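You operate a simulated robot arm through the tools that you are given. There is no shell and no other tool. Be economical: measure what you need, move in short steps, check, and stop when the job is done.

You run a simulated two-armed robot. Do the job below in one go: nothing can be reset, and whatever is moved stays where it is left.

Task
Take the cap off the cordial bottle and lay it down on the oven worktop.

It is judged by the outcome, as a careful person would: the job done as asked, and still so three seconds after it is handed in. It fails if anything else is knocked over, pushed out of place, dropped, spilled or broken. Lids that push on must go on centred and level and be pressed home; caps that screw on are set level and turned clockwise until they are tight.

Robot
Two 7-joint arms with two-finger parallel grippers on one trunk, on a base that drives. Base frame: it is fixed to the floor where the robot stands at the start and does not move with it; the origin is under the middle of the robot, x ahead of it, y to its left, z up; the surface under the hand at the start is at about z = 0.92. Readings come in m, rad, newtons and seconds.
The left shoulder is at the start at [0.05, 0.209, 1.221], the right one opposite. With the tool pointing down near the work surface each hand reaches from about 0.28 to 0.92 m from the robot's upright axis, wherever it stands, measured 20 degrees to its own side. Payload 4.4 kg a hand.
The TCP of each hand is the grasp point between the finger pads, 0.023 m short of the fingertips. In the tool frame z runs along the fingers and y along their closing line. The gripper opens to 0.094 m. The fingers are 0.038 m wide and 0.01 m thick; the gripper's body (0.054 by 0.096 m) begins 0.039 m behind the TCP.
Orientation is that of the tool frame in the base frame, as a unit quaternion [x, y, z, w]. With the fingers straight down and closing along the base's y, the tool's x points along the base's -x, its y along +y and its z along -z.

Tools
- The arms move only by the tool play_rows. It takes "left_targets", "right_targets" or both (then of equal length, played together; a hand with none holds still); each is a list of rows, each a list of 7 numbers: the shift along the tool's x, y, z in units of 25 mm (1.0 is 25 mm), then the turn, a rotation vector about the tool's x, y, z in units of 8 degrees (1.0 is 8 degrees), then the gripper command, from -1 (shut) to 1 (fully open), values between in proportion. In form: [[x, y, z, rx, ry, rz, grip], ...]. A call has 1 to 8 rows; each row shifts and turns the commanded pose from where the row before left it, along the tool's axes as they then stand. A call with a number of a shift or a turn outside -1 to 1 is refused whole. Rows are played at 5 a second. More than 0.05 m and 0.15 rad between two rows, or a gripper value outside its range, and nothing of the call is played. Where a pose cannot be reached the arm comes as near as it can. A force on the tool above 40 N (or 10 N above the force at the start of the call, whichever is more), or a blocked arm, ends the call early, and 0.2 s more pass. Each finger travels about 0.108 m/s and halts on what it meets, pressing with about 41 N; the grip force reading is that of the motor and also rises with nothing between the fingers. The clock runs only during rows and for 0.2 s after the last one: add rows that do not move to give the fingers time. It gives the time, the measured TCP pose, the force on the tool (base axes), the opening and the grip force at its end, in the units of the frame above (readings bear some noise), with the torque about the TCP (base axes, N m) and any sound that the robot's microphone picked up, and new pictures: "show" is both (left out), scene, wrist or none (wrist: the cameras of the hands that moved).
- Cameras (640 x 400 px; columns grow to the right, rows downward): "scene" is now at [0.1645, 0.0083, 1.4234]; the picture's right is [0.16, -0.99, 0.00], its down [-0.30, -0.05, -0.95] and it looks along [0.94, 0.15, -0.30] (base axes); focal length 214 px, centre (320, 200). "left" rides on the left gripper at [0.087, -0.016, -0.074] in its tool frame; the picture's right is [0.18, 0.98, 0.00], its down [-0.58, 0.11, -0.81] and it looks along [-0.79, 0.15, 0.59] (tool axes); focal length 243 px, centre (320, 200). "right" rides on the right gripper at [0.086, 0.016, -0.074] in its tool frame; the picture's right is [-0.18, 0.98, 0.00], its down [-0.58, -0.11, -0.81] and it looks along [-0.79, -0.15, 0.59] (tool axes); focal length 243 px, centre (320, 200). There is no depth. A picture from a camera that has moved, and an enlarged one, comes with that camera's place and axes in the base frame and with its lens. The place of the scene camera against the robot may be out by one fixed shift of up to 0.012 m in any direction.
- lift_body(by): slides the trunk up (or, below 0, down) by that many m; the arms and the scene camera ride with it, the base frame stays. It gives what a move gives, with no picture.
- base_move(legs): drives the robot by 1 to 6 legs, each [ahead, left, turn to the left] in m, m and rad, along the robot's own axes; the way and the turn of a leg run together, so that a leg with both is an arc; at most 1.5 m and 3.142 rad a leg. The arms and the cameras ride along, it lands a little off, and it stops where it bumps. It gives what a move gives, and a new picture of the scene camera.
- aim_head(pan, tilt): turns the head with the scene camera to pan (to the left, within 1.396 rad either way) and tilt (down, from -0.506 to 1.204), counted from straight ahead of the robot. It gives what a move gives, and a new picture of the scene camera.
- enlarge(camera, box): a new picture of the part [left, top, right, bottom] of that camera's present view, enlarged. No time passes.
- finish_job(): hands the job in; it is judged then, once.

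Go step by step. Nothing tells you exact positions but the pictures and the camera data: compare them with the known pose of the tool, close in by small moves and look again before you grip or let go. The budget is 120 turns and 260 pictures, counting those below and the enlarged ones. Unless the task says otherwise, let go and move clear before handing in, and close with one line.

The tools are called after "Request:" as name(argument=value, ...) on one line, values as JSON. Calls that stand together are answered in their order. play_rows: Moves the arms, as the interface text tells. Its arguments: {"type":"object","properties":{"left_targets":{"type":"array","items":{"type":"array","items":{"type":"number"}}},"right_targets":{"type":"array","items":{"type":"array","items":{"type":"number"}}},"show":{"type":"string","enum":["both","scene","wrist","none"]}},"required":[]} The other tools are called the same way: lift_body (by) slides the trunk up or down; base_move (legs) drives the base; aim_head (pan, tilt) turns the head that bears the scene camera; enlarge (camera, box) takes an enlarged picture of a part of a camera's view; finish_job () hands the job in.

At the start:

```text
time: 0.0
left_eef_pos: [0.5092, 0.4976, 1.3465]
left_orientation: [0.0, 1.0, -0.001, 0.0]
left_force: [-0.7, -0.4, -1.7]
left_moment: [0.01, 0.02, 0.02]
left_width: 0.0939
left_finger_force: 0.1
right_eef_pos: [0.506, -0.0783, 1.439]
right_orientation: [0.0, 1.0, 0.0, 0.0]
right_force: [0.9, -0.6, -0.2]
right_moment: [0.02, 0.03, 0.02]
right_width: 0.094
right_finger_force: 0.0
trunk travel left (down, up): [-0.3, 0.263]
robot x, y, heading: [0.0015, 0.0021, -0.005]
head pan, tilt: [0.162, 0.305]
```

scene: 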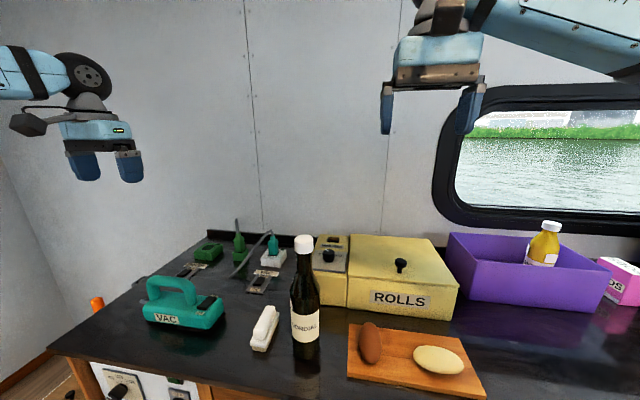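
right: 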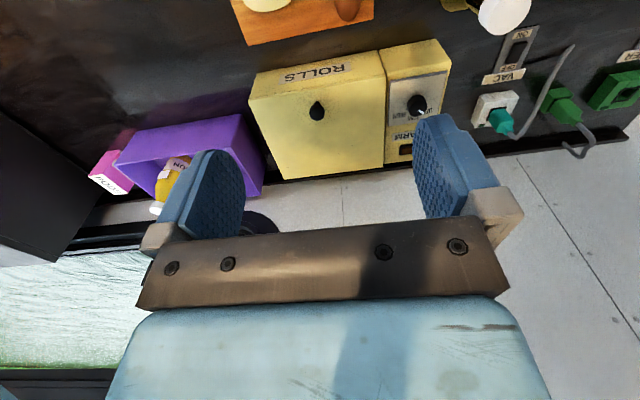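
left: 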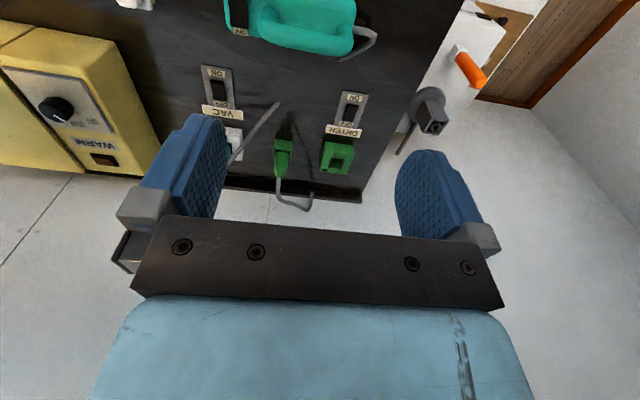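

I see the cordial bottle (white cap) near the middle of the counter, and a white panel with a knob at the counter's lower left that may be the oven. I'll look closer and look around for the oven worktop.

Request:
aim_head(pan=0.5, tilt=0.8)

Request:
aim_head(pan=-0.7, tilt=0.6)

Request:
aim_head(pan=1.39, tilt=0.5)

```text
time: 0.9
left_eef_pos: [0.5096, 0.4976, 1.3483]
left_orientation: [0.0, 1.0, 0.0, 0.0]
left_force: [1.4, -0.6, 0.4]
left_moment: [-0.02, 0.02, 0.03]
left_width: 0.0938
left_finger_force: 0.0
right_eef_pos: [0.5054, -0.0801, 1.4395]
right_orientation: [0.0, 1.0, -0.001, 0.0]
right_force: [0.6, -0.4, 1.4]
right_moment: [0.0, 0.03, 0.02]
right_width: 0.0943
right_finger_force: 0.0
trunk travel left (down, up): [-0.3, 0.263]
robot x, y, heading: [0.0015, 0.0009, 0.002]
head pan, tilt: [0.499, 0.799]
camera scene: at [0.1433, 0.0318, 1.3797], right [0.48, -0.88, 0.0], down [-0.63, -0.34, -0.7], along [0.61, 0.33, -0.72], focal length 214 px, centre (320, 200)
```

scene: 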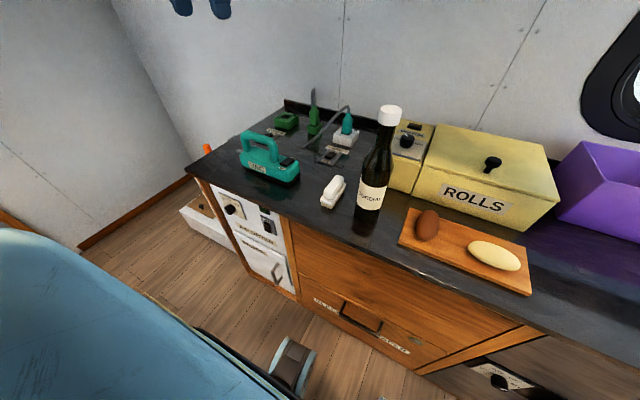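

```text
time: 2.3
left_eef_pos: [0.5107, 0.498, 1.3468]
left_orientation: [-0.001, 1.0, 0.0, 0.0]
left_force: [-1.0, 0.0, -0.5]
left_moment: [0.0, 0.01, 0.0]
left_width: 0.094
left_finger_force: 0.0
right_eef_pos: [0.5052, -0.0791, 1.4388]
right_orientation: [0.0, 1.0, 0.0, 0.0]
right_force: [-0.8, -0.5, 0.0]
right_moment: [-0.02, -0.01, 0.0]
right_width: 0.0941
right_finger_force: 0.1
trunk travel left (down, up): [-0.3, 0.263]
robot x, y, heading: [0.0008, -0.0002, 0.001]
head pan, tilt: [-0.7, 0.6]
camera scene: at [0.1401, -0.0637, 1.3964], right [-0.64, -0.77, 0.0], down [-0.43, 0.36, -0.82], along [0.63, -0.53, -0.57], focal length 214 px, centre (320, 200)
```

scene: 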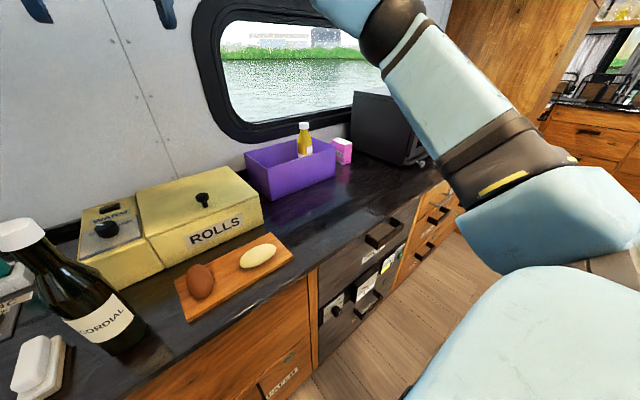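

```text
time: 4.3
left_eef_pos: [0.5092, 0.4972, 1.3482]
left_orientation: [0.0, 1.0, 0.0, 0.0]
left_force: [-0.2, 0.1, 0.6]
left_moment: [0.01, 0.0, 0.01]
left_width: 0.0938
left_finger_force: 0.2
right_eef_pos: [0.5055, -0.0788, 1.4397]
right_orientation: [0.0, 1.0, 0.001, -0.001]
right_force: [-0.2, 0.6, 0.4]
right_moment: [0.03, 0.01, 0.02]
right_width: 0.0938
right_finger_force: 0.1
trunk travel left (down, up): [-0.3, 0.263]
robot x, y, heading: [-0.0007, -0.0025, 0.004]
head pan, tilt: [1.389, 0.499]
camera scene: at [0.0889, 0.0827, 1.4055], right [0.98, -0.18, 0.0], down [-0.09, -0.47, -0.88], along [0.16, 0.86, -0.48], focal length 214 px, centre (320, 200)
```

scene: 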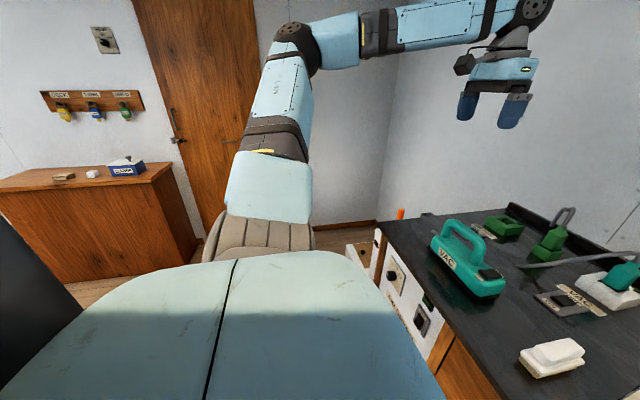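

The counter has a white appliance at its left end and a dark one under the middle. Others may stand behind me. I'll read their labels.

Request:
enlarge(camera="scene", box=[340, 220, 480, 380])

Request:
aim_head(pan=-0.3, tilt=1.1)

Request:
aim_head(pan=-1.39, tilt=0.4)

```text
2.50 times, centred on (410, 300) of scene
camera zoom: at [0.0889, 0.0827, 1.4055], right [0.98, -0.18, 0.0], down [-0.09, -0.47, -0.88], along [0.16, 0.86, -0.48], focal length 536 px, centre (95, -50)
```

zoom: 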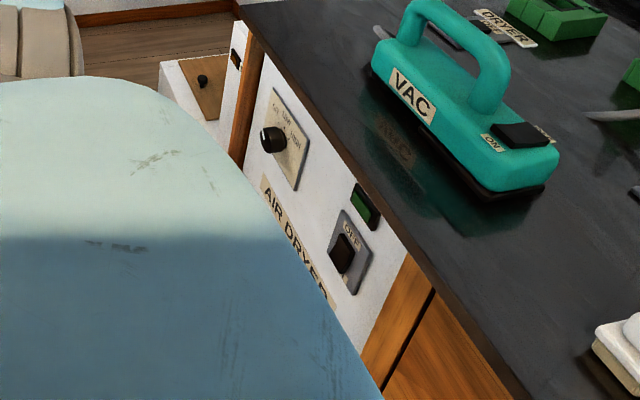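

```text
time: 6.0
left_eef_pos: [0.5096, 0.4985, 1.3488]
left_orientation: [-0.001, 1.0, 0.0, 0.0]
left_force: [-0.4, -0.3, -0.2]
left_moment: [-0.01, 0.01, 0.0]
left_width: 0.0943
left_finger_force: 0.1
right_eef_pos: [0.5042, -0.0793, 1.44]
right_orientation: [0.0, 1.0, 0.001, 0.0]
right_force: [0.1, 1.0, 0.8]
right_moment: [-0.01, 0.01, 0.02]
right_width: 0.0939
right_finger_force: 0.1
trunk travel left (down, up): [-0.3, 0.263]
robot x, y, heading: [-0.0015, 0.001, 0.004]
head pan, tilt: [-0.3, 1.1]
camera scene: at [0.1327, -0.0254, 1.3579], right [-0.3, -0.96, 0.0], down [-0.85, 0.26, -0.45], along [0.43, -0.13, -0.89], focal length 214 px, centre (320, 200)
```

scene: 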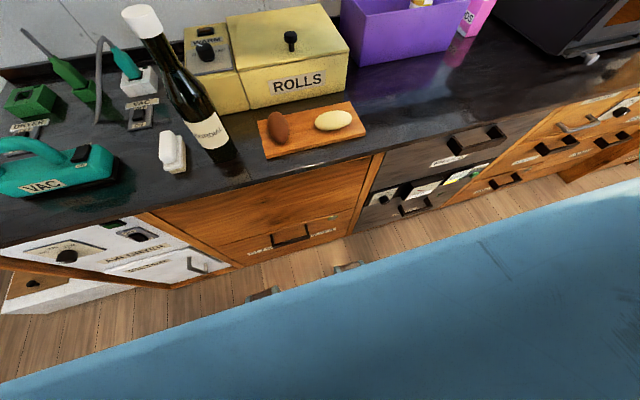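

```text
time: 7.4
left_eef_pos: [0.5097, 0.498, 1.3479]
left_orientation: [0.0, 1.0, 0.0, 0.001]
left_force: [0.0, -0.1, -0.5]
left_moment: [-0.01, 0.02, 0.0]
left_width: 0.0938
left_finger_force: 0.1
right_eef_pos: [0.5055, -0.0797, 1.4396]
right_orientation: [0.0, 1.0, 0.001, 0.0]
right_force: [-0.1, 0.1, 0.2]
right_moment: [0.01, 0.0, -0.01]
right_width: 0.094
right_finger_force: 0.1
trunk travel left (down, up): [-0.3, 0.263]
robot x, y, heading: [0.0016, -0.0034, 0.0]
head pan, tilt: [-1.389, 0.4]
camera scene: at [0.0892, -0.0979, 1.4146], right [-0.98, -0.18, 0.0], down [-0.07, 0.38, -0.92], along [0.17, -0.91, -0.39], focal length 214 px, centre (320, 200)
```

scene: 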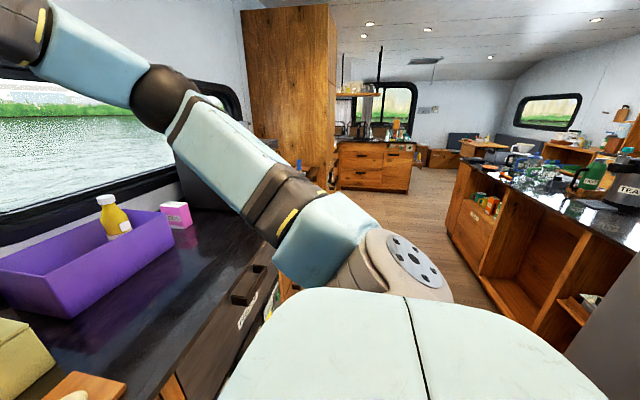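

It's a longer boat interior with several worktops. I'll zoom in on labels and the dark box at the right end of this counter.

Request:
enlarge(camera="scene", box=[320, 60, 640, 260])

Request:
aim_head(pan=-0.9, tilt=0.9)

Request:
enlarge(camera="scene", box=[200, 0, 520, 200])

```text
2.00 times, centred on (480, 160) of scene
camera zoom: at [0.0892, -0.0979, 1.4146], right [-0.98, -0.18, 0.0], down [-0.07, 0.38, -0.92], along [0.17, -0.91, -0.39], focal length 429 px, centre (0, 280)
```

zoom: 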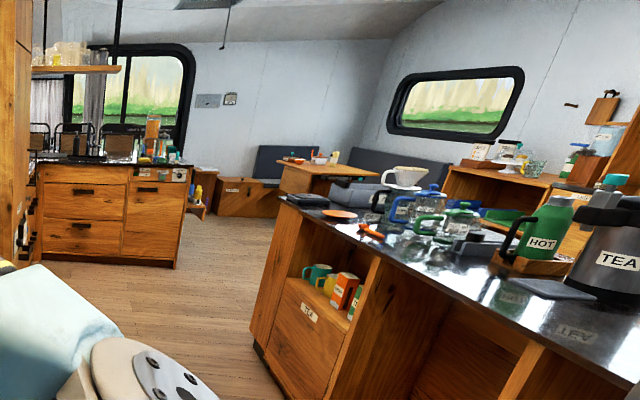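

```text
time: 8.3
left_eef_pos: [0.5102, 0.4974, 1.3471]
left_orientation: [-0.001, 1.0, 0.0, 0.0]
left_force: [-0.2, -0.3, -0.4]
left_moment: [-0.02, -0.03, 0.01]
left_width: 0.0942
left_finger_force: 0.0
right_eef_pos: [0.5048, -0.0806, 1.4398]
right_orientation: [0.0, 1.0, -0.001, 0.001]
right_force: [1.0, 0.5, 0.0]
right_moment: [-0.02, 0.02, -0.01]
right_width: 0.094
right_finger_force: 0.0
trunk travel left (down, up): [-0.3, 0.263]
robot x, y, heading: [0.0012, 0.004, 0.004]
head pan, tilt: [-0.901, 0.901]
camera scene: at [0.1192, -0.066, 1.3717], right [-0.78, -0.62, 0.0], down [-0.49, 0.61, -0.62], along [0.39, -0.49, -0.78], focal length 214 px, centre (320, 200)
```

scene: 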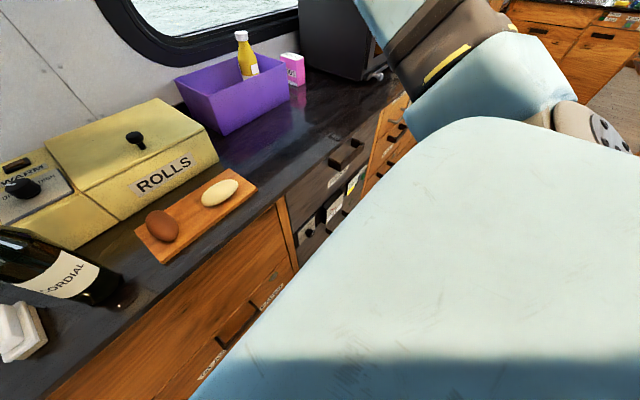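

```text
2.00 times, centred on (360, 100) of scene
camera zoom: at [0.1192, -0.066, 1.3717], right [-0.78, -0.62, 0.0], down [-0.49, 0.61, -0.62], along [0.39, -0.49, -0.78], focal length 429 px, centre (240, 400)
```

zoom: 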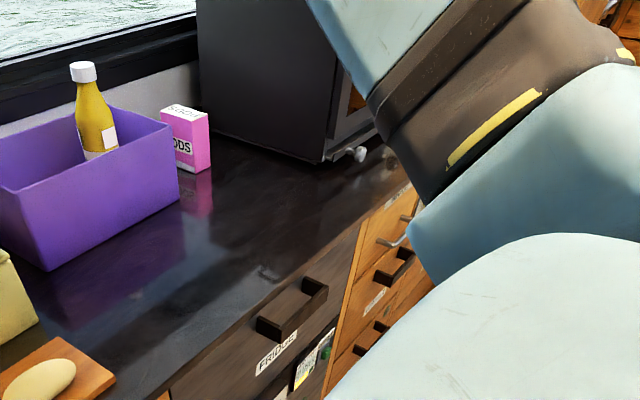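

The drawers below are labelled FRIDGE and the dark box at the right end of this counter may be the oven. Before assuming, I'll turn in place to see the rest of the room.

Request:
base_move(legs=[[0, 0, -0.8]])

Request:
aim_head(pan=0.0, tilt=0.4)

Request:
aim_head(pan=-1.39, tilt=0.4)

```text
time: 10.8
left_eef_pos: [0.7115, -0.0206, 1.3483]
left_orientation: [0.39, 0.921, 0.0, 0.0]
left_force: [-0.2, -1.1, -0.6]
left_moment: [-0.03, 0.02, -0.04]
left_width: 0.0939
left_finger_force: 0.0
right_eef_pos: [0.2944, -0.4193, 1.4403]
right_orientation: [0.391, 0.92, 0.0, 0.0]
right_force: [-0.5, 0.3, -0.7]
right_moment: [0.0, 0.0, -0.02]
right_width: 0.0941
right_finger_force: 0.2
trunk travel left (down, up): [-0.3, 0.263]
robot x, y, heading: [-0.0002, 0.0006, -0.802]
head pan, tilt: [-0.901, 0.901]
camera scene: at [0.0419, -0.13, 1.3717], right [-0.99, 0.13, 0.0], down [0.1, 0.78, -0.62], along [-0.08, -0.62, -0.78], focal length 214 px, centre (320, 200)
```

scene: 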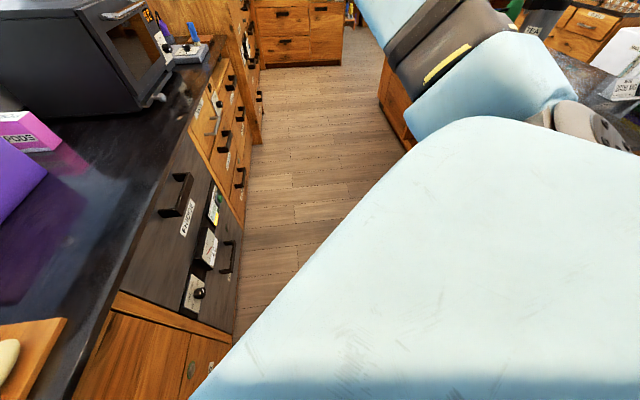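

```text
time: 12.0
left_eef_pos: [0.7119, -0.0209, 1.3467]
left_orientation: [0.39, 0.921, 0.0, 0.0]
left_force: [0.1, 0.5, 0.3]
left_moment: [0.02, -0.01, 0.01]
left_width: 0.0939
left_finger_force: 0.1
right_eef_pos: [0.2947, -0.4181, 1.4386]
right_orientation: [0.391, 0.92, 0.001, 0.0]
right_force: [-0.7, 0.4, -0.2]
right_moment: [0.03, 0.01, -0.02]
right_width: 0.0938
right_finger_force: 0.1
trunk travel left (down, up): [-0.3, 0.263]
robot x, y, heading: [-0.0005, 0.0021, -0.808]
head pan, tilt: [0.0, 0.4]
camera scene: at [0.1161, -0.122, 1.4146], right [-0.72, -0.69, 0.0], down [-0.27, 0.28, -0.92], along [0.64, -0.66, -0.39], focal length 214 px, centre (320, 200)
```

scene: 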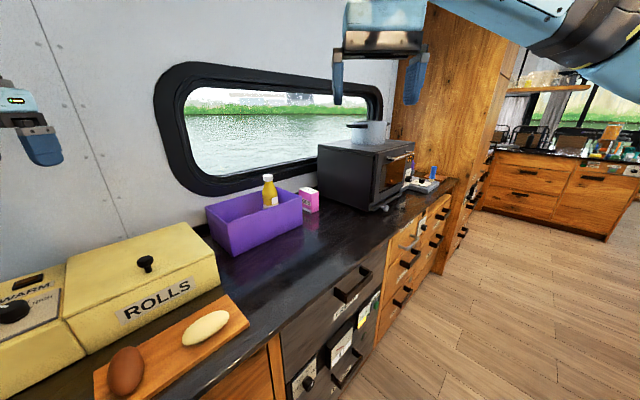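

```text
time: 13.5
left_eef_pos: [0.7124, -0.0208, 1.3476]
left_orientation: [0.389, 0.921, 0.0, 0.0]
left_force: [-0.8, 0.3, 0.2]
left_moment: [0.01, 0.01, -0.06]
left_width: 0.0942
left_finger_force: 0.0
right_eef_pos: [0.2934, -0.418, 1.4397]
right_orientation: [0.39, 0.921, 0.0, 0.0]
right_force: [-0.6, -0.2, -0.3]
right_moment: [-0.02, -0.04, 0.0]
right_width: 0.0941
right_finger_force: 0.1
trunk travel left (down, up): [-0.3, 0.263]
robot x, y, heading: [0.0018, 0.0001, -0.804]
head pan, tilt: [-1.389, 0.4]
camera scene: at [-0.002, -0.1306, 1.4147], right [-0.81, 0.58, 0.0], down [0.23, 0.32, -0.92], along [-0.54, -0.75, -0.39], focal length 214 px, centre (320, 200)
```

scene: 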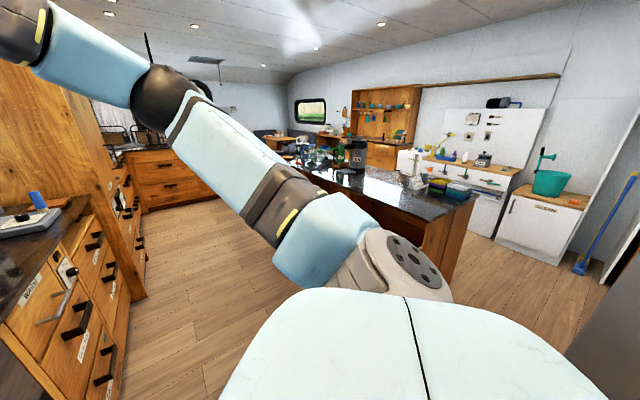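

The countertop oven stands on this same black worktop, so the cap goes on this counter. I'll turn back and measure the bottle.

Request:
base_move(legs=[[0, 0, 0.804]])

Request:
aim_head(pan=0.15, tilt=0.6)

Request:
enlarge(camera="scene", box=[200, 80, 440, 380])

```text
time: 16.1
left_eef_pos: [0.508, 0.4989, 1.3472]
left_orientation: [-0.001, 1.0, 0.0, 0.0]
left_force: [-0.1, -0.1, -0.4]
left_moment: [-0.01, -0.02, 0.01]
left_width: 0.0942
left_finger_force: 0.0
right_eef_pos: [0.505, -0.078, 1.4406]
right_orientation: [-0.002, 1.0, 0.0, -0.001]
right_force: [0.1, 0.7, -0.4]
right_moment: [-0.04, 0.01, 0.0]
right_width: 0.0941
right_finger_force: 0.1
trunk travel left (down, up): [-0.3, 0.263]
robot x, y, heading: [-0.0021, -0.0032, 0.002]
head pan, tilt: [-1.389, 0.4]
camera scene: at [0.0894, -0.0977, 1.4147], right [-0.98, -0.18, 0.0], down [-0.07, 0.38, -0.92], along [0.17, -0.91, -0.39], focal length 214 px, centre (320, 200)
```

scene: 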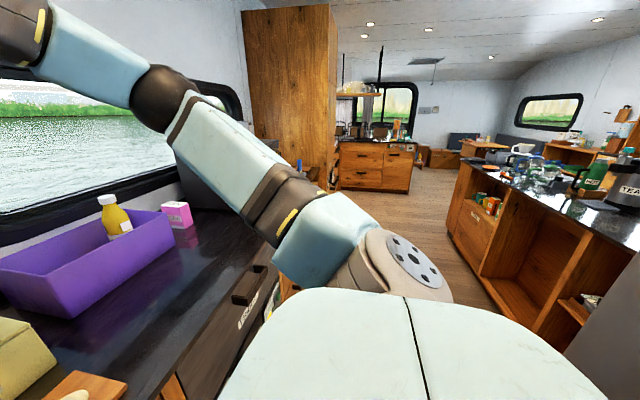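

```text
time: 17.7
left_eef_pos: [0.5076, 0.4991, 1.3474]
left_orientation: [-0.002, 1.0, 0.0, 0.0]
left_force: [0.0, 0.0, 0.3]
left_moment: [0.01, 0.02, -0.02]
left_width: 0.0937
left_finger_force: 0.0
right_eef_pos: [0.5043, -0.0776, 1.4397]
right_orientation: [-0.002, 1.0, 0.001, 0.0]
right_force: [0.7, 0.6, 0.6]
right_moment: [-0.02, -0.01, 0.0]
right_width: 0.0939
right_finger_force: 0.1
trunk travel left (down, up): [-0.3, 0.263]
robot x, y, heading: [0.0002, 0.0004, 0.004]
head pan, tilt: [0.15, 0.6]
camera scene: at [0.1598, 0.0068, 1.3965], right [0.15, -0.99, 0.0], down [-0.56, -0.09, -0.83], along [0.82, 0.13, -0.56], focal length 214 px, centre (320, 200)
```

scene: 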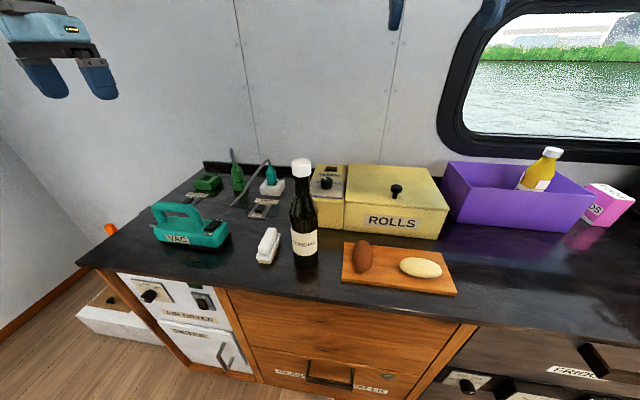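

```text
1.33 times, centred on (320, 230) of scene
camera zoom: at [0.1598, 0.0068, 1.3965], right [0.15, -0.99, 0.0], down [-0.56, -0.09, -0.83], along [0.82, 0.13, -0.56], focal length 286 px, centre (320, 160)
```

zoom: 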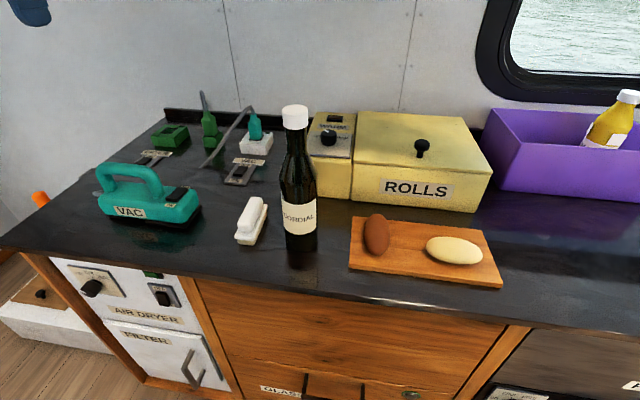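

The bottle's axis is at about (0.56, 0.115), its cap about z 1.18–1.21 and 0.04 m wide. The plan: the left hand holds the body from the front-left and the right hand unscrews from above. First I'll back off a little and turn the left hand to point forward and slightly down.

Request:
base_move(legs=[[-0.1, 0, 0]])

Request:
play_rows(left_targets=[[0, 0, 0, 0, 0, 0.94, 1], [0, 0, 0, 0, 0, 0.94, 1], [0, 0, 0, 0, 0, 0.94, 1], [0, 0, 0, 0, 0, 0.94, 1], [0, 0, 0, 0, -0.97, 0, 1], [0, 0, 0, 0, -0.97, 0, 1], [0, 0, 0, 0, -0.97, 0, 1], [0, 0, 0, 0, -0.97, 0, 1]], show="none")

Request:
play_rows(left_targets=[[0, 0, 0, 0, -0.97, 0, 1], [0, 0, 0, 0, -0.97, 0, 1], [0, 0, 0, 0, -0.97, 0, 1], [0, 0, 0, 0, -0.97, 0, 1], [0, 0, 0, 0, -0.97, 0, 1]], show="both")

```text
time: 18.8
left_eef_pos: [0.4085, 0.4987, 1.3468]
left_orientation: [-0.002, 1.0, 0.0, 0.0]
left_force: [0.2, -0.1, -0.3]
left_moment: [0.04, -0.02, 0.02]
left_width: 0.0936
left_finger_force: 0.0
right_eef_pos: [0.4073, -0.0773, 1.4387]
right_orientation: [-0.002, 1.0, 0.0, 0.0]
right_force: [0.1, 0.2, -0.8]
right_moment: [-0.01, 0.02, 0.0]
right_width: 0.094
right_finger_force: 0.0
trunk travel left (down, up): [-0.3, 0.263]
robot x, y, heading: [-0.1006, 0.0018, 0.006]
head pan, tilt: [0.15, 0.6]
camera scene: at [0.0611, 0.0066, 1.3964], right [0.15, -0.99, 0.0], down [-0.56, -0.09, -0.82], along [0.82, 0.13, -0.57], focal length 214 px, centre (320, 200)
```

scene: 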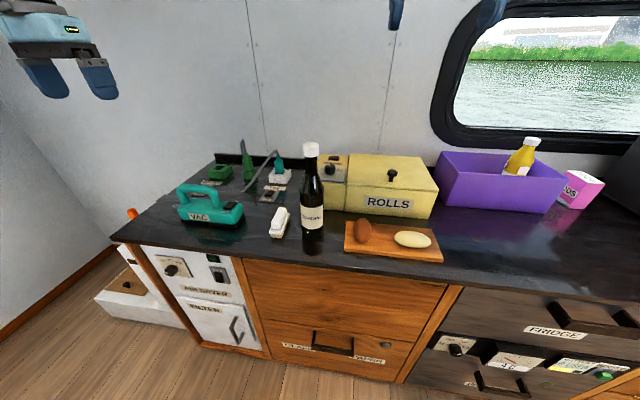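

```text
time: 20.6
left_eef_pos: [0.4102, 0.4998, 1.3472]
left_orientation: [0.248, 0.931, -0.069, 0.26]
left_force: [0.1, -0.5, -0.7]
left_moment: [0.02, 0.02, -0.02]
left_width: 0.0943
left_finger_force: 0.0
right_eef_pos: [0.4063, -0.077, 1.4404]
right_orientation: [-0.002, 1.0, -0.001, -0.001]
right_force: [-0.3, -0.1, -0.4]
right_moment: [-0.02, 0.01, 0.02]
right_width: 0.0938
right_finger_force: 0.2
trunk travel left (down, up): [-0.3, 0.263]
robot x, y, heading: [-0.101, 0.0018, 0.005]
head pan, tilt: [0.15, 0.6]
```

```text
time: 21.8
left_eef_pos: [0.4103, 0.4985, 1.3482]
left_orientation: [0.211, 0.792, -0.148, 0.554]
left_force: [-0.2, 0.1, -0.2]
left_moment: [0.02, -0.05, 0.0]
left_width: 0.0939
left_finger_force: 0.0
right_eef_pos: [0.4068, -0.0773, 1.4399]
right_orientation: [-0.002, 1.0, 0.0, 0.0]
right_force: [-0.3, 1.0, 0.7]
right_moment: [0.01, 0.03, 0.01]
right_width: 0.094
right_finger_force: 0.0
trunk travel left (down, up): [-0.3, 0.263]
robot x, y, heading: [-0.1007, 0.0006, 0.001]
head pan, tilt: [0.15, 0.6]
camera scene: at [0.0613, 0.0074, 1.3964], right [0.15, -0.99, 0.0], down [-0.56, -0.09, -0.82], along [0.82, 0.13, -0.57], focal length 214 px, centre (320, 200)
camera left: at [0.3157, 0.5348, 1.2921], right [0.43, 0.88, -0.17], down [-0.43, 0.37, 0.82], along [0.79, -0.28, 0.54], focal length 243 px, centre (320, 200)
```

scene: 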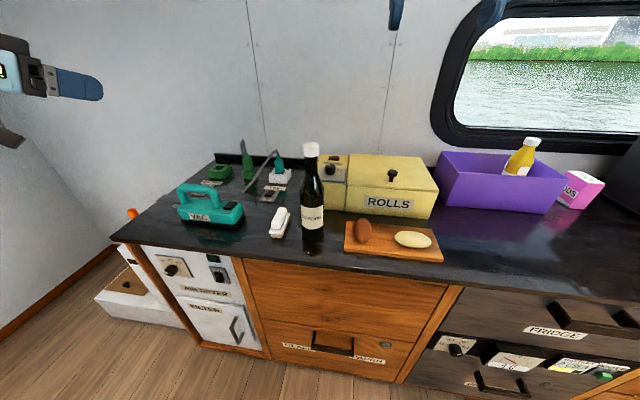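
left: 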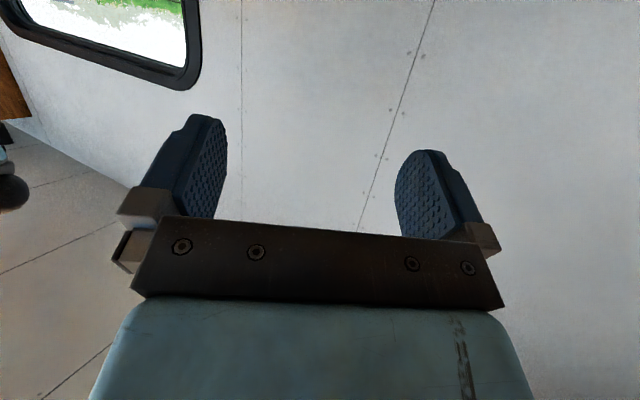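

The left hand is oriented as planned. I'll bring it toward a pre-grasp point in front-left of the bottle in two stages.

Request:
play_rows(left_targets=[[0.627, -0.868, 0.931, 0, 0, 0, 1], [0.627, -0.868, 0.931, 0, 0, 0, 1], [0.627, -0.868, 0.931, 0, 0, 0, 1], [0.627, -0.868, 0.931, 0, 0, 0, 1], [0.627, -0.868, 0.931, 0, 0, 0, 1], [0.627, -0.868, 0.931, 0, 0, 0, 1], [0.627, -0.868, 0.931, 0, 0, 0, 1], [0.627, -0.868, 0.931, 0, 0, 0, 1]], show="both")

```text
time: 23.6
left_eef_pos: [0.4372, 0.2815, 1.1638]
left_orientation: [0.211, 0.792, -0.147, 0.554]
left_force: [-0.3, -1.1, 0.3]
left_moment: [0.03, 0.01, 0.0]
left_width: 0.0941
left_finger_force: 0.1
right_eef_pos: [0.407, -0.0786, 1.4398]
right_orientation: [-0.001, 1.0, 0.0, 0.0]
right_force: [0.2, 0.0, 0.6]
right_moment: [0.0, -0.01, 0.0]
right_width: 0.0941
right_finger_force: 0.1
trunk travel left (down, up): [-0.3, 0.263]
robot x, y, heading: [-0.0973, 0.0014, 0.003]
head pan, tilt: [0.15, 0.6]
camera scene: at [0.0614, 0.0061, 1.3964], right [0.15, -0.99, 0.0], down [-0.56, -0.09, -0.82], along [0.81, 0.13, -0.57], focal length 214 px, centre (320, 200)
camera left: at [0.344, 0.3181, 1.1095], right [0.43, 0.88, -0.17], down [-0.43, 0.37, 0.82], along [0.79, -0.28, 0.54], focal length 243 px, centre (320, 200)
```

scene: 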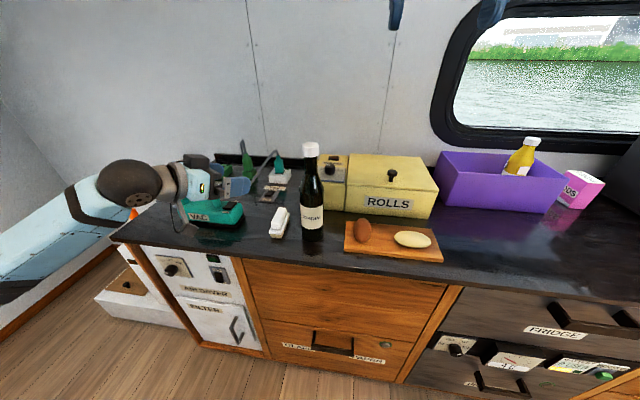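
left: 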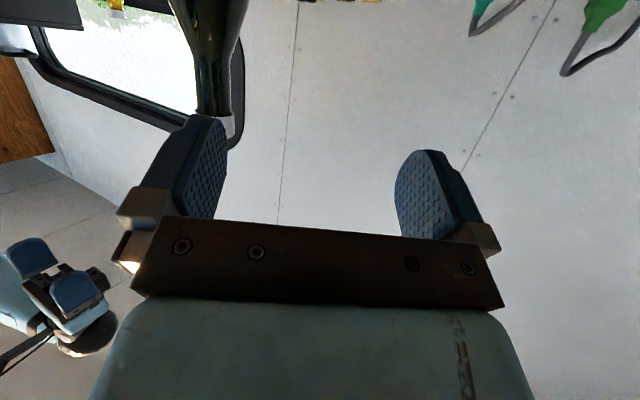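

The rays from the two cameras put the bottle at about (0.54–0.56, 0.105). I'll go on to the pre-grasp point and look again.

Request:
play_rows(left_targets=[[0.627, -0.868, 0.8, 0, 0, 0, 1], [0.627, -0.868, 0.8, 0, 0, 0, 1], [0.627, -0.868, 0.8, 0, 0, 0, 1], [0.627, -0.868, 0.8, 0, 0, 0, 1]], show="both")

Request:
enlarge(camera="scene", box=[200, 120, 400, 260])

```text
time: 24.6
left_eef_pos: [0.4413, 0.1803, 1.0782]
left_orientation: [0.211, 0.793, -0.146, 0.553]
left_force: [1.0, -0.5, 0.4]
left_moment: [-0.01, 0.0, 0.01]
left_width: 0.0939
left_finger_force: 0.0
right_eef_pos: [0.4058, -0.079, 1.4397]
right_orientation: [-0.002, 1.0, 0.0, 0.0]
right_force: [0.0, 0.1, -0.3]
right_moment: [0.04, 0.04, 0.02]
right_width: 0.094
right_finger_force: 0.1
trunk travel left (down, up): [-0.3, 0.263]
robot x, y, heading: [-0.1, 0.003, 0.007]
head pan, tilt: [0.15, 0.6]
camera scene: at [0.061, 0.006, 1.3965], right [0.15, -0.99, 0.0], down [-0.56, -0.09, -0.82], along [0.82, 0.13, -0.57], focal length 214 px, centre (320, 200)
camera left: at [0.3472, 0.2164, 1.0232], right [0.43, 0.88, -0.17], down [-0.43, 0.37, 0.82], along [0.79, -0.28, 0.54], focal length 243 px, centre (320, 200)
```

scene: 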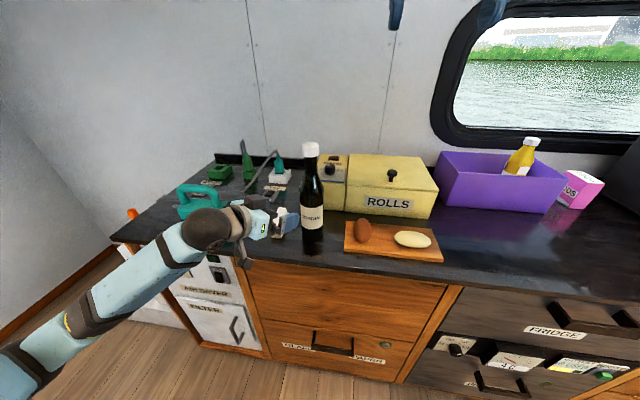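
left: 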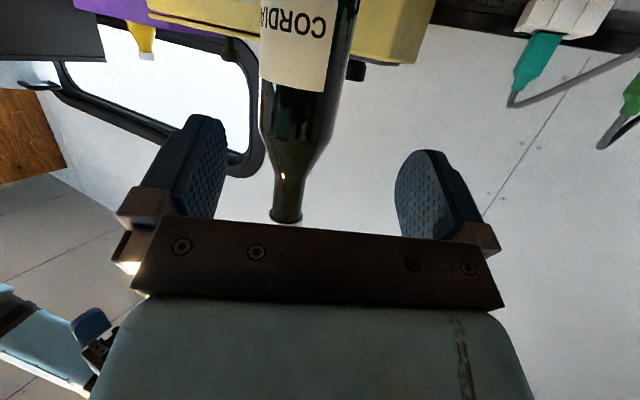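

```text
2.86 times, centred on (300, 190) of scene
camera zoom: at [0.061, 0.006, 1.3965], right [0.15, -0.99, 0.0], down [-0.56, -0.09, -0.82], along [0.82, 0.13, -0.57], focal length 613 px, centre (377, 229)
```

zoom: 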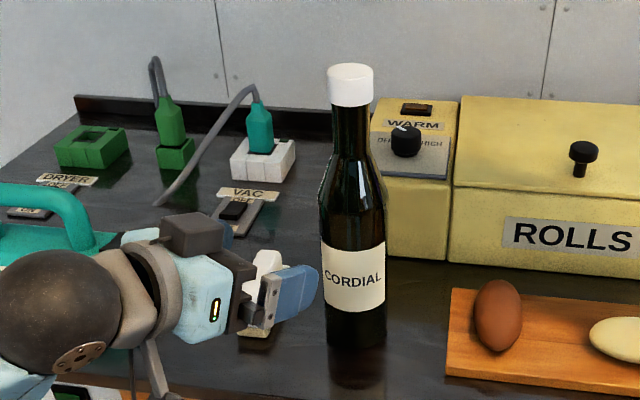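

The bottle is clear between the fingers: axis about (0.548, 0.107), radius about 0.032, and the hand needs a 1 cm lateral shift. I'll go halfway in and recheck.

Request:
play_rows(left_targets=[[0.08, -0.133, 0.8, 0, 0, 0, 1], [0.08, -0.133, 0.8, 0, 0, 0, 1], [0.08, -0.133, 0.8, 0, 0, 0, 1]], show="wrist")

Request:
enlarge(camera="scene", box=[240, 130, 380, 250])

```text
time: 25.4
left_eef_pos: [0.4862, 0.1435, 1.0521]
left_orientation: [0.212, 0.793, -0.147, 0.553]
left_force: [0.3, 0.6, 0.0]
left_moment: [0.01, -0.02, 0.01]
left_width: 0.0938
left_finger_force: 0.1
right_eef_pos: [0.4075, -0.0791, 1.4393]
right_orientation: [-0.001, 1.0, -0.001, 0.0]
right_force: [0.5, 0.8, -0.4]
right_moment: [0.02, 0.02, -0.02]
right_width: 0.0942
right_finger_force: 0.0
trunk travel left (down, up): [-0.3, 0.263]
robot x, y, heading: [-0.1026, 0.0032, 0.0]
head pan, tilt: [0.15, 0.6]
camera left: at [0.3902, 0.1804, 0.9967], right [0.43, 0.88, -0.17], down [-0.43, 0.37, 0.82], along [0.79, -0.28, 0.54], focal length 243 px, centre (320, 200)
```

left: 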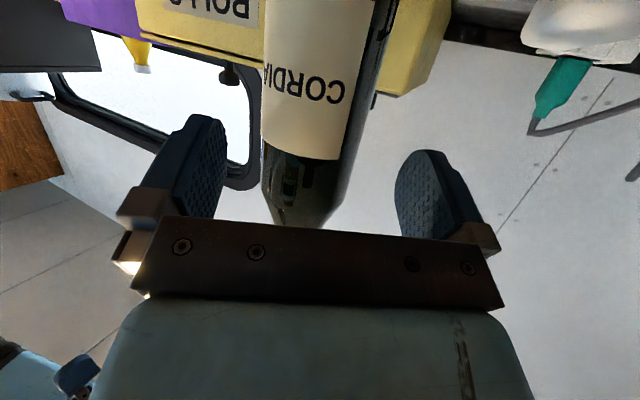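

```text
3.33 times, centred on (310, 190) of scene
camera zoom: at [0.0612, 0.0062, 1.3964], right [0.15, -0.99, 0.0], down [-0.56, -0.09, -0.82], along [0.82, 0.13, -0.57], focal length 715 px, centre (353, 233)
```

zoom: 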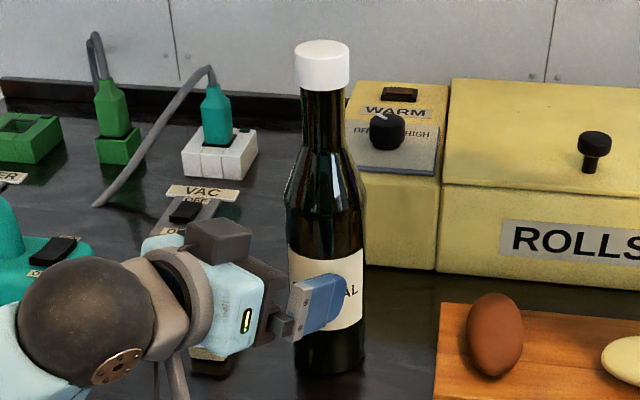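

The lateral alignment is now within a few mm. I'll go in further and check depth.

Request:
play_rows(left_targets=[[0, 0, 0.7, 0, 0, 0, 1], [0, 0, 0.7, 0, 0, 0, 1]], show="wrist")

Request:
enlarge(camera="scene", box=[240, 130, 380, 250])

```text
time: 26.0
left_eef_pos: [0.5126, 0.1274, 1.0388]
left_orientation: [0.211, 0.793, -0.147, 0.553]
left_force: [0.3, -0.5, -0.8]
left_moment: [0.01, 0.02, -0.02]
left_width: 0.0941
left_finger_force: 0.0
right_eef_pos: [0.4068, -0.078, 1.4392]
right_orientation: [-0.002, 1.0, -0.001, 0.0]
right_force: [-0.5, -0.5, -0.5]
right_moment: [0.0, 0.02, 0.01]
right_width: 0.094
right_finger_force: 0.1
trunk travel left (down, up): [-0.3, 0.263]
robot x, y, heading: [-0.097, -0.001, 0.007]
head pan, tilt: [0.15, 0.6]
camera left: at [0.4184, 0.1632, 0.9841], right [0.43, 0.88, -0.17], down [-0.43, 0.37, 0.82], along [0.79, -0.28, 0.54], focal length 243 px, centre (320, 200)
```

left: 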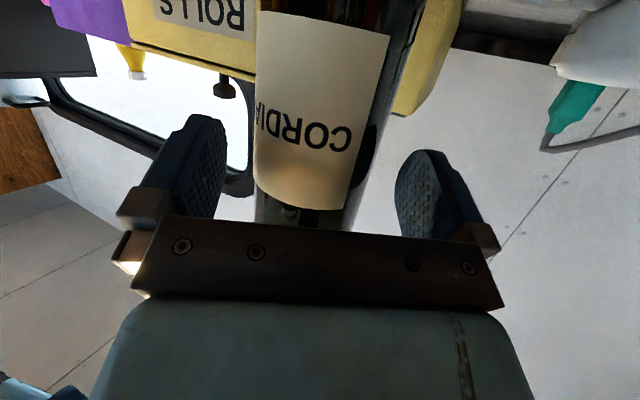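

```text
3.33 times, centred on (310, 190) of scene
camera zoom: at [0.0609, 0.0065, 1.3964], right [0.15, -0.99, 0.0], down [-0.56, -0.09, -0.82], along [0.82, 0.13, -0.57], focal length 715 px, centre (353, 233)
```

zoom: 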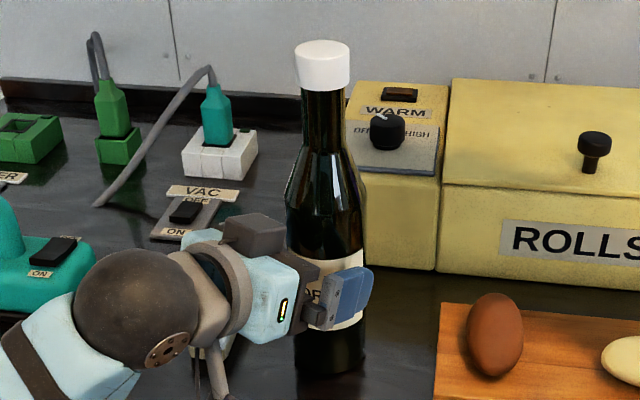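

Laterally centred; the axis is about 0.033–0.042 ahead of the TCP. I'll advance 2 cm more and look.

Request:
play_rows(left_targets=[[0, 0, 0.42, 0, 0, 0, 1], [0, 0, 0.42, 0, 0, 0, 1]], show="wrist")

Request:
enlarge(camera="scene", box=[260, 170, 360, 250])

```text
time: 26.6
left_eef_pos: [0.5283, 0.1188, 1.0328]
left_orientation: [0.212, 0.792, -0.148, 0.553]
left_force: [-0.5, 0.1, 0.1]
left_moment: [0.02, -0.03, 0.03]
left_width: 0.0939
left_finger_force: 0.1
right_eef_pos: [0.4059, -0.0775, 1.4394]
right_orientation: [-0.002, 1.0, 0.0, 0.001]
right_force: [-0.4, 0.0, -0.5]
right_moment: [0.01, 0.02, -0.03]
right_width: 0.0941
right_finger_force: 0.0
trunk travel left (down, up): [-0.3, 0.263]
robot x, y, heading: [-0.1006, -0.0007, -0.002]
head pan, tilt: [0.15, 0.6]
camera left: at [0.4346, 0.1542, 0.978], right [0.43, 0.88, -0.17], down [-0.43, 0.37, 0.82], along [0.79, -0.28, 0.54], focal length 243 px, centre (320, 200)
```

left: 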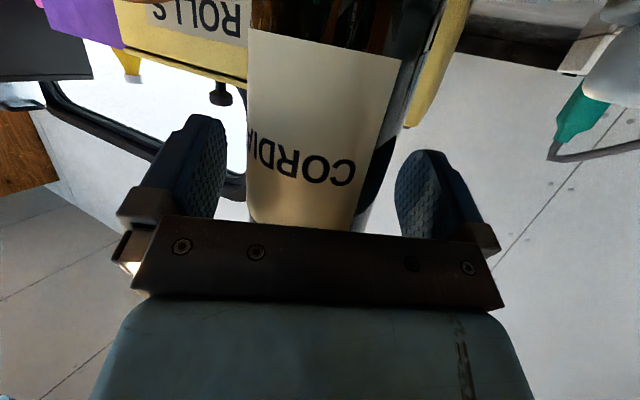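

```text
5.00 times, centred on (310, 210) of scene
camera zoom: at [0.0607, 0.0066, 1.3965], right [0.15, -0.99, 0.0], down [-0.56, -0.09, -0.83], along [0.82, 0.13, -0.56], focal length 1072 px, centre (370, 150)
```

zoom: 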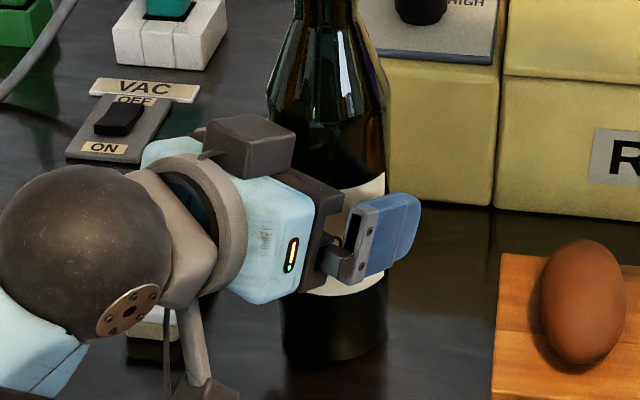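

The axis is about 2 cm ahead of the TCP. I'll advance 8 mm more and close on the body.

Request:
play_rows(left_targets=[[0, -0.06, 0.36, 0, 0, 0, 1], [0, 0, 0, 0, 0, 0, 0.6], [0, 0, 0, 0, 0, 0, 0.45]], show="wrist")

Request:
enlarge(camera="scene", box=[260, 170, 360, 250])

```text
time: 27.4
left_eef_pos: [0.5347, 0.1132, 1.0293]
left_orientation: [0.211, 0.792, -0.147, 0.554]
left_force: [-0.5, 0.1, 0.2]
left_moment: [-0.03, -0.07, 0.04]
left_width: 0.0682
left_finger_force: 0.0
right_eef_pos: [0.4055, -0.0774, 1.44]
right_orientation: [-0.001, 1.0, 0.001, 0.0]
right_force: [-1.0, -0.4, 0.3]
right_moment: [0.01, -0.01, 0.0]
right_width: 0.094
right_finger_force: 0.0
trunk travel left (down, up): [-0.3, 0.263]
robot x, y, heading: [-0.0983, -0.0021, -0.0]
head pan, tilt: [0.15, 0.6]
camera left: at [0.4408, 0.149, 0.9749], right [0.43, 0.88, -0.17], down [-0.43, 0.37, 0.82], along [0.79, -0.28, 0.54], focal length 243 px, centre (320, 200)
```

left: 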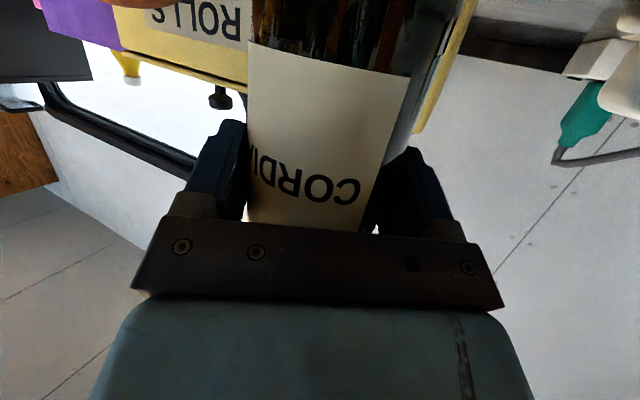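

```text
5.00 times, centred on (310, 210) of scene
camera zoom: at [0.0605, 0.0066, 1.3965], right [0.15, -0.99, 0.0], down [-0.56, -0.09, -0.83], along [0.82, 0.13, -0.56], focal length 1072 px, centre (370, 150)
```

zoom: 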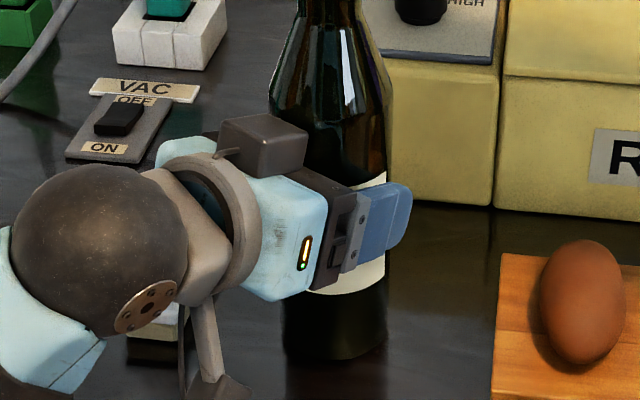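

Nicely centred with the fingers almost touching both sides. I'll close the grip.

Request:
play_rows(left_targets=[[0, 0, 0, 0, 0, 0, 0.35], [0, 0, 0, 0, 0, 0, 0.25], [0, 0, 0, 0, 0, 0, -0.2], [0, 0, 0, 0, 0, 0, -1], [0, 0, 0, 0, 0, 0, -1]], show="both")

```text
time: 28.6
left_eef_pos: [0.5352, 0.1134, 1.0301]
left_orientation: [0.211, 0.792, -0.147, 0.553]
left_force: [0.1, 0.2, 0.6]
left_moment: [-0.08, -0.19, 0.02]
left_width: 0.0659
left_finger_force: 41.1
right_eef_pos: [0.4068, -0.0783, 1.4388]
right_orientation: [-0.002, 1.0, 0.0, 0.0]
right_force: [0.1, 0.6, 0.3]
right_moment: [0.04, -0.03, 0.0]
right_width: 0.094
right_finger_force: 0.1
trunk travel left (down, up): [-0.3, 0.263]
robot x, y, heading: [-0.1001, 0.0028, -0.001]
head pan, tilt: [0.15, 0.6]
camera scene: at [0.0606, 0.0067, 1.3965], right [0.15, -0.99, 0.0], down [-0.56, -0.09, -0.83], along [0.82, 0.13, -0.56], focal length 214 px, centre (320, 200)
camera left: at [0.4408, 0.1491, 0.9749], right [0.43, 0.88, -0.17], down [-0.43, 0.37, 0.82], along [0.79, -0.28, 0.54], focal length 243 px, centre (320, 200)
```

scene: 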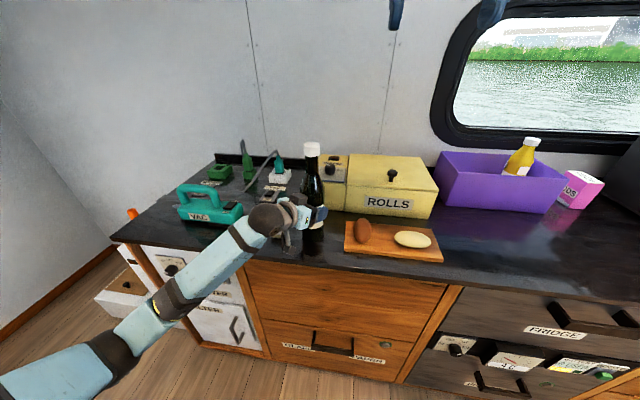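
left: 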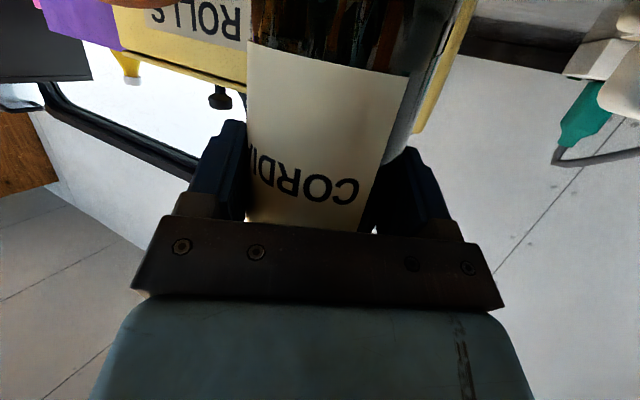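

The bottle is firmly held (66 mm). Now I'll bring the right hand above the cap.

Request:
play_rows(right_targets=[[-0.7, 0.925, 0.5, 0, 0, 0, 1], [-0.7, 0.925, 0.5, 0, 0, 0, 1], [-0.7, 0.925, 0.5, 0, 0, 0, 1], [-0.7, 0.925, 0.5, 0, 0, 0, 1], [-0.7, 0.925, 0.5, 0, 0, 0, 1], [-0.7, 0.925, 0.5, 0, 0, 0, 1], [-0.7, 0.925, 0.5, 0, 0, 0, 1], [-0.7, 0.925, 0.5, 0, 0, 0, 1]], show="both")

```text
time: 30.4
left_eef_pos: [0.5342, 0.1146, 1.029]
left_orientation: [0.21, 0.792, -0.147, 0.554]
left_force: [0.0, -0.5, 0.0]
left_moment: [-0.24, -0.06, -0.1]
left_width: 0.0662
left_finger_force: 40.8
right_eef_pos: [0.5439, 0.1082, 1.338]
right_orientation: [-0.002, 1.0, -0.001, 0.0]
right_force: [0.3, -0.4, 0.2]
right_moment: [-0.02, -0.04, 0.03]
right_width: 0.0939
right_finger_force: 0.0
trunk travel left (down, up): [-0.3, 0.263]
robot x, y, heading: [-0.097, 0.0014, 0.002]
head pan, tilt: [0.15, 0.6]
camera scene: at [0.0608, 0.0076, 1.3965], right [0.15, -0.99, 0.0], down [-0.56, -0.09, -0.82], along [0.82, 0.13, -0.57], focal length 214 px, centre (320, 200)
camera right: at [0.4584, 0.1247, 1.4134], right [0.18, 0.98, 0.0], down [0.58, -0.11, 0.81], along [0.79, -0.15, -0.59], focal length 243 px, centre (320, 200)
```

scene: 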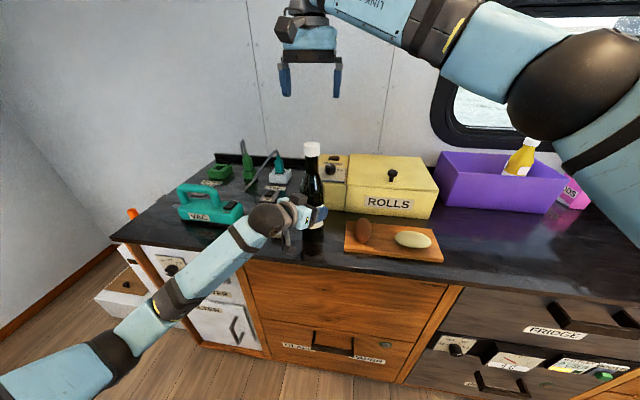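
right: 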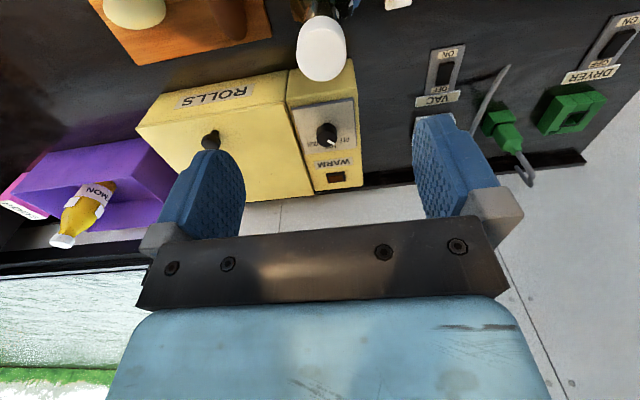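

The cap shows near the top of the right wrist view. I'll zoom in to get its centre.

Request:
enlarge(camera="right", box=[270, 0, 370, 100])

Request:
enlarge(camera="scene", box=[260, 40, 400, 250])

```text
4.00 times, centred on (320, 50) of right
camera zoom: at [0.4584, 0.1247, 1.4134], right [0.18, 0.98, 0.0], down [0.58, -0.11, 0.81], along [0.79, -0.15, -0.59], focal length 970 px, centre (320, 800)
```

zoom: 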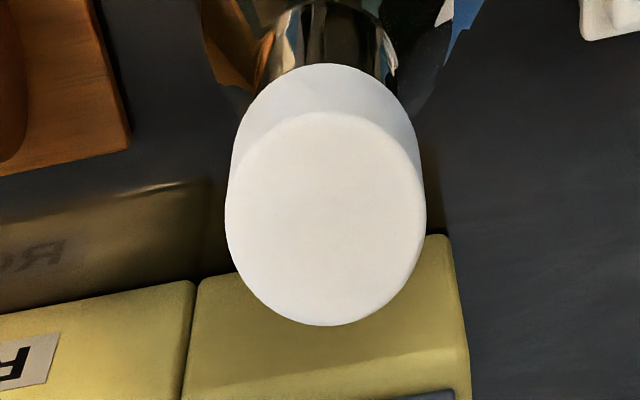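

```text
1.90 times, centred on (330, 145) of scene
camera zoom: at [0.0608, 0.0076, 1.3965], right [0.15, -0.99, 0.0], down [-0.56, -0.09, -0.82], along [0.82, 0.13, -0.57], focal length 408 px, centre (301, 305)
```

zoom: 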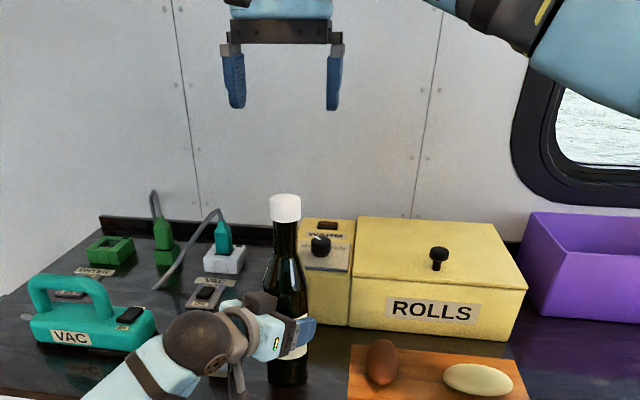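

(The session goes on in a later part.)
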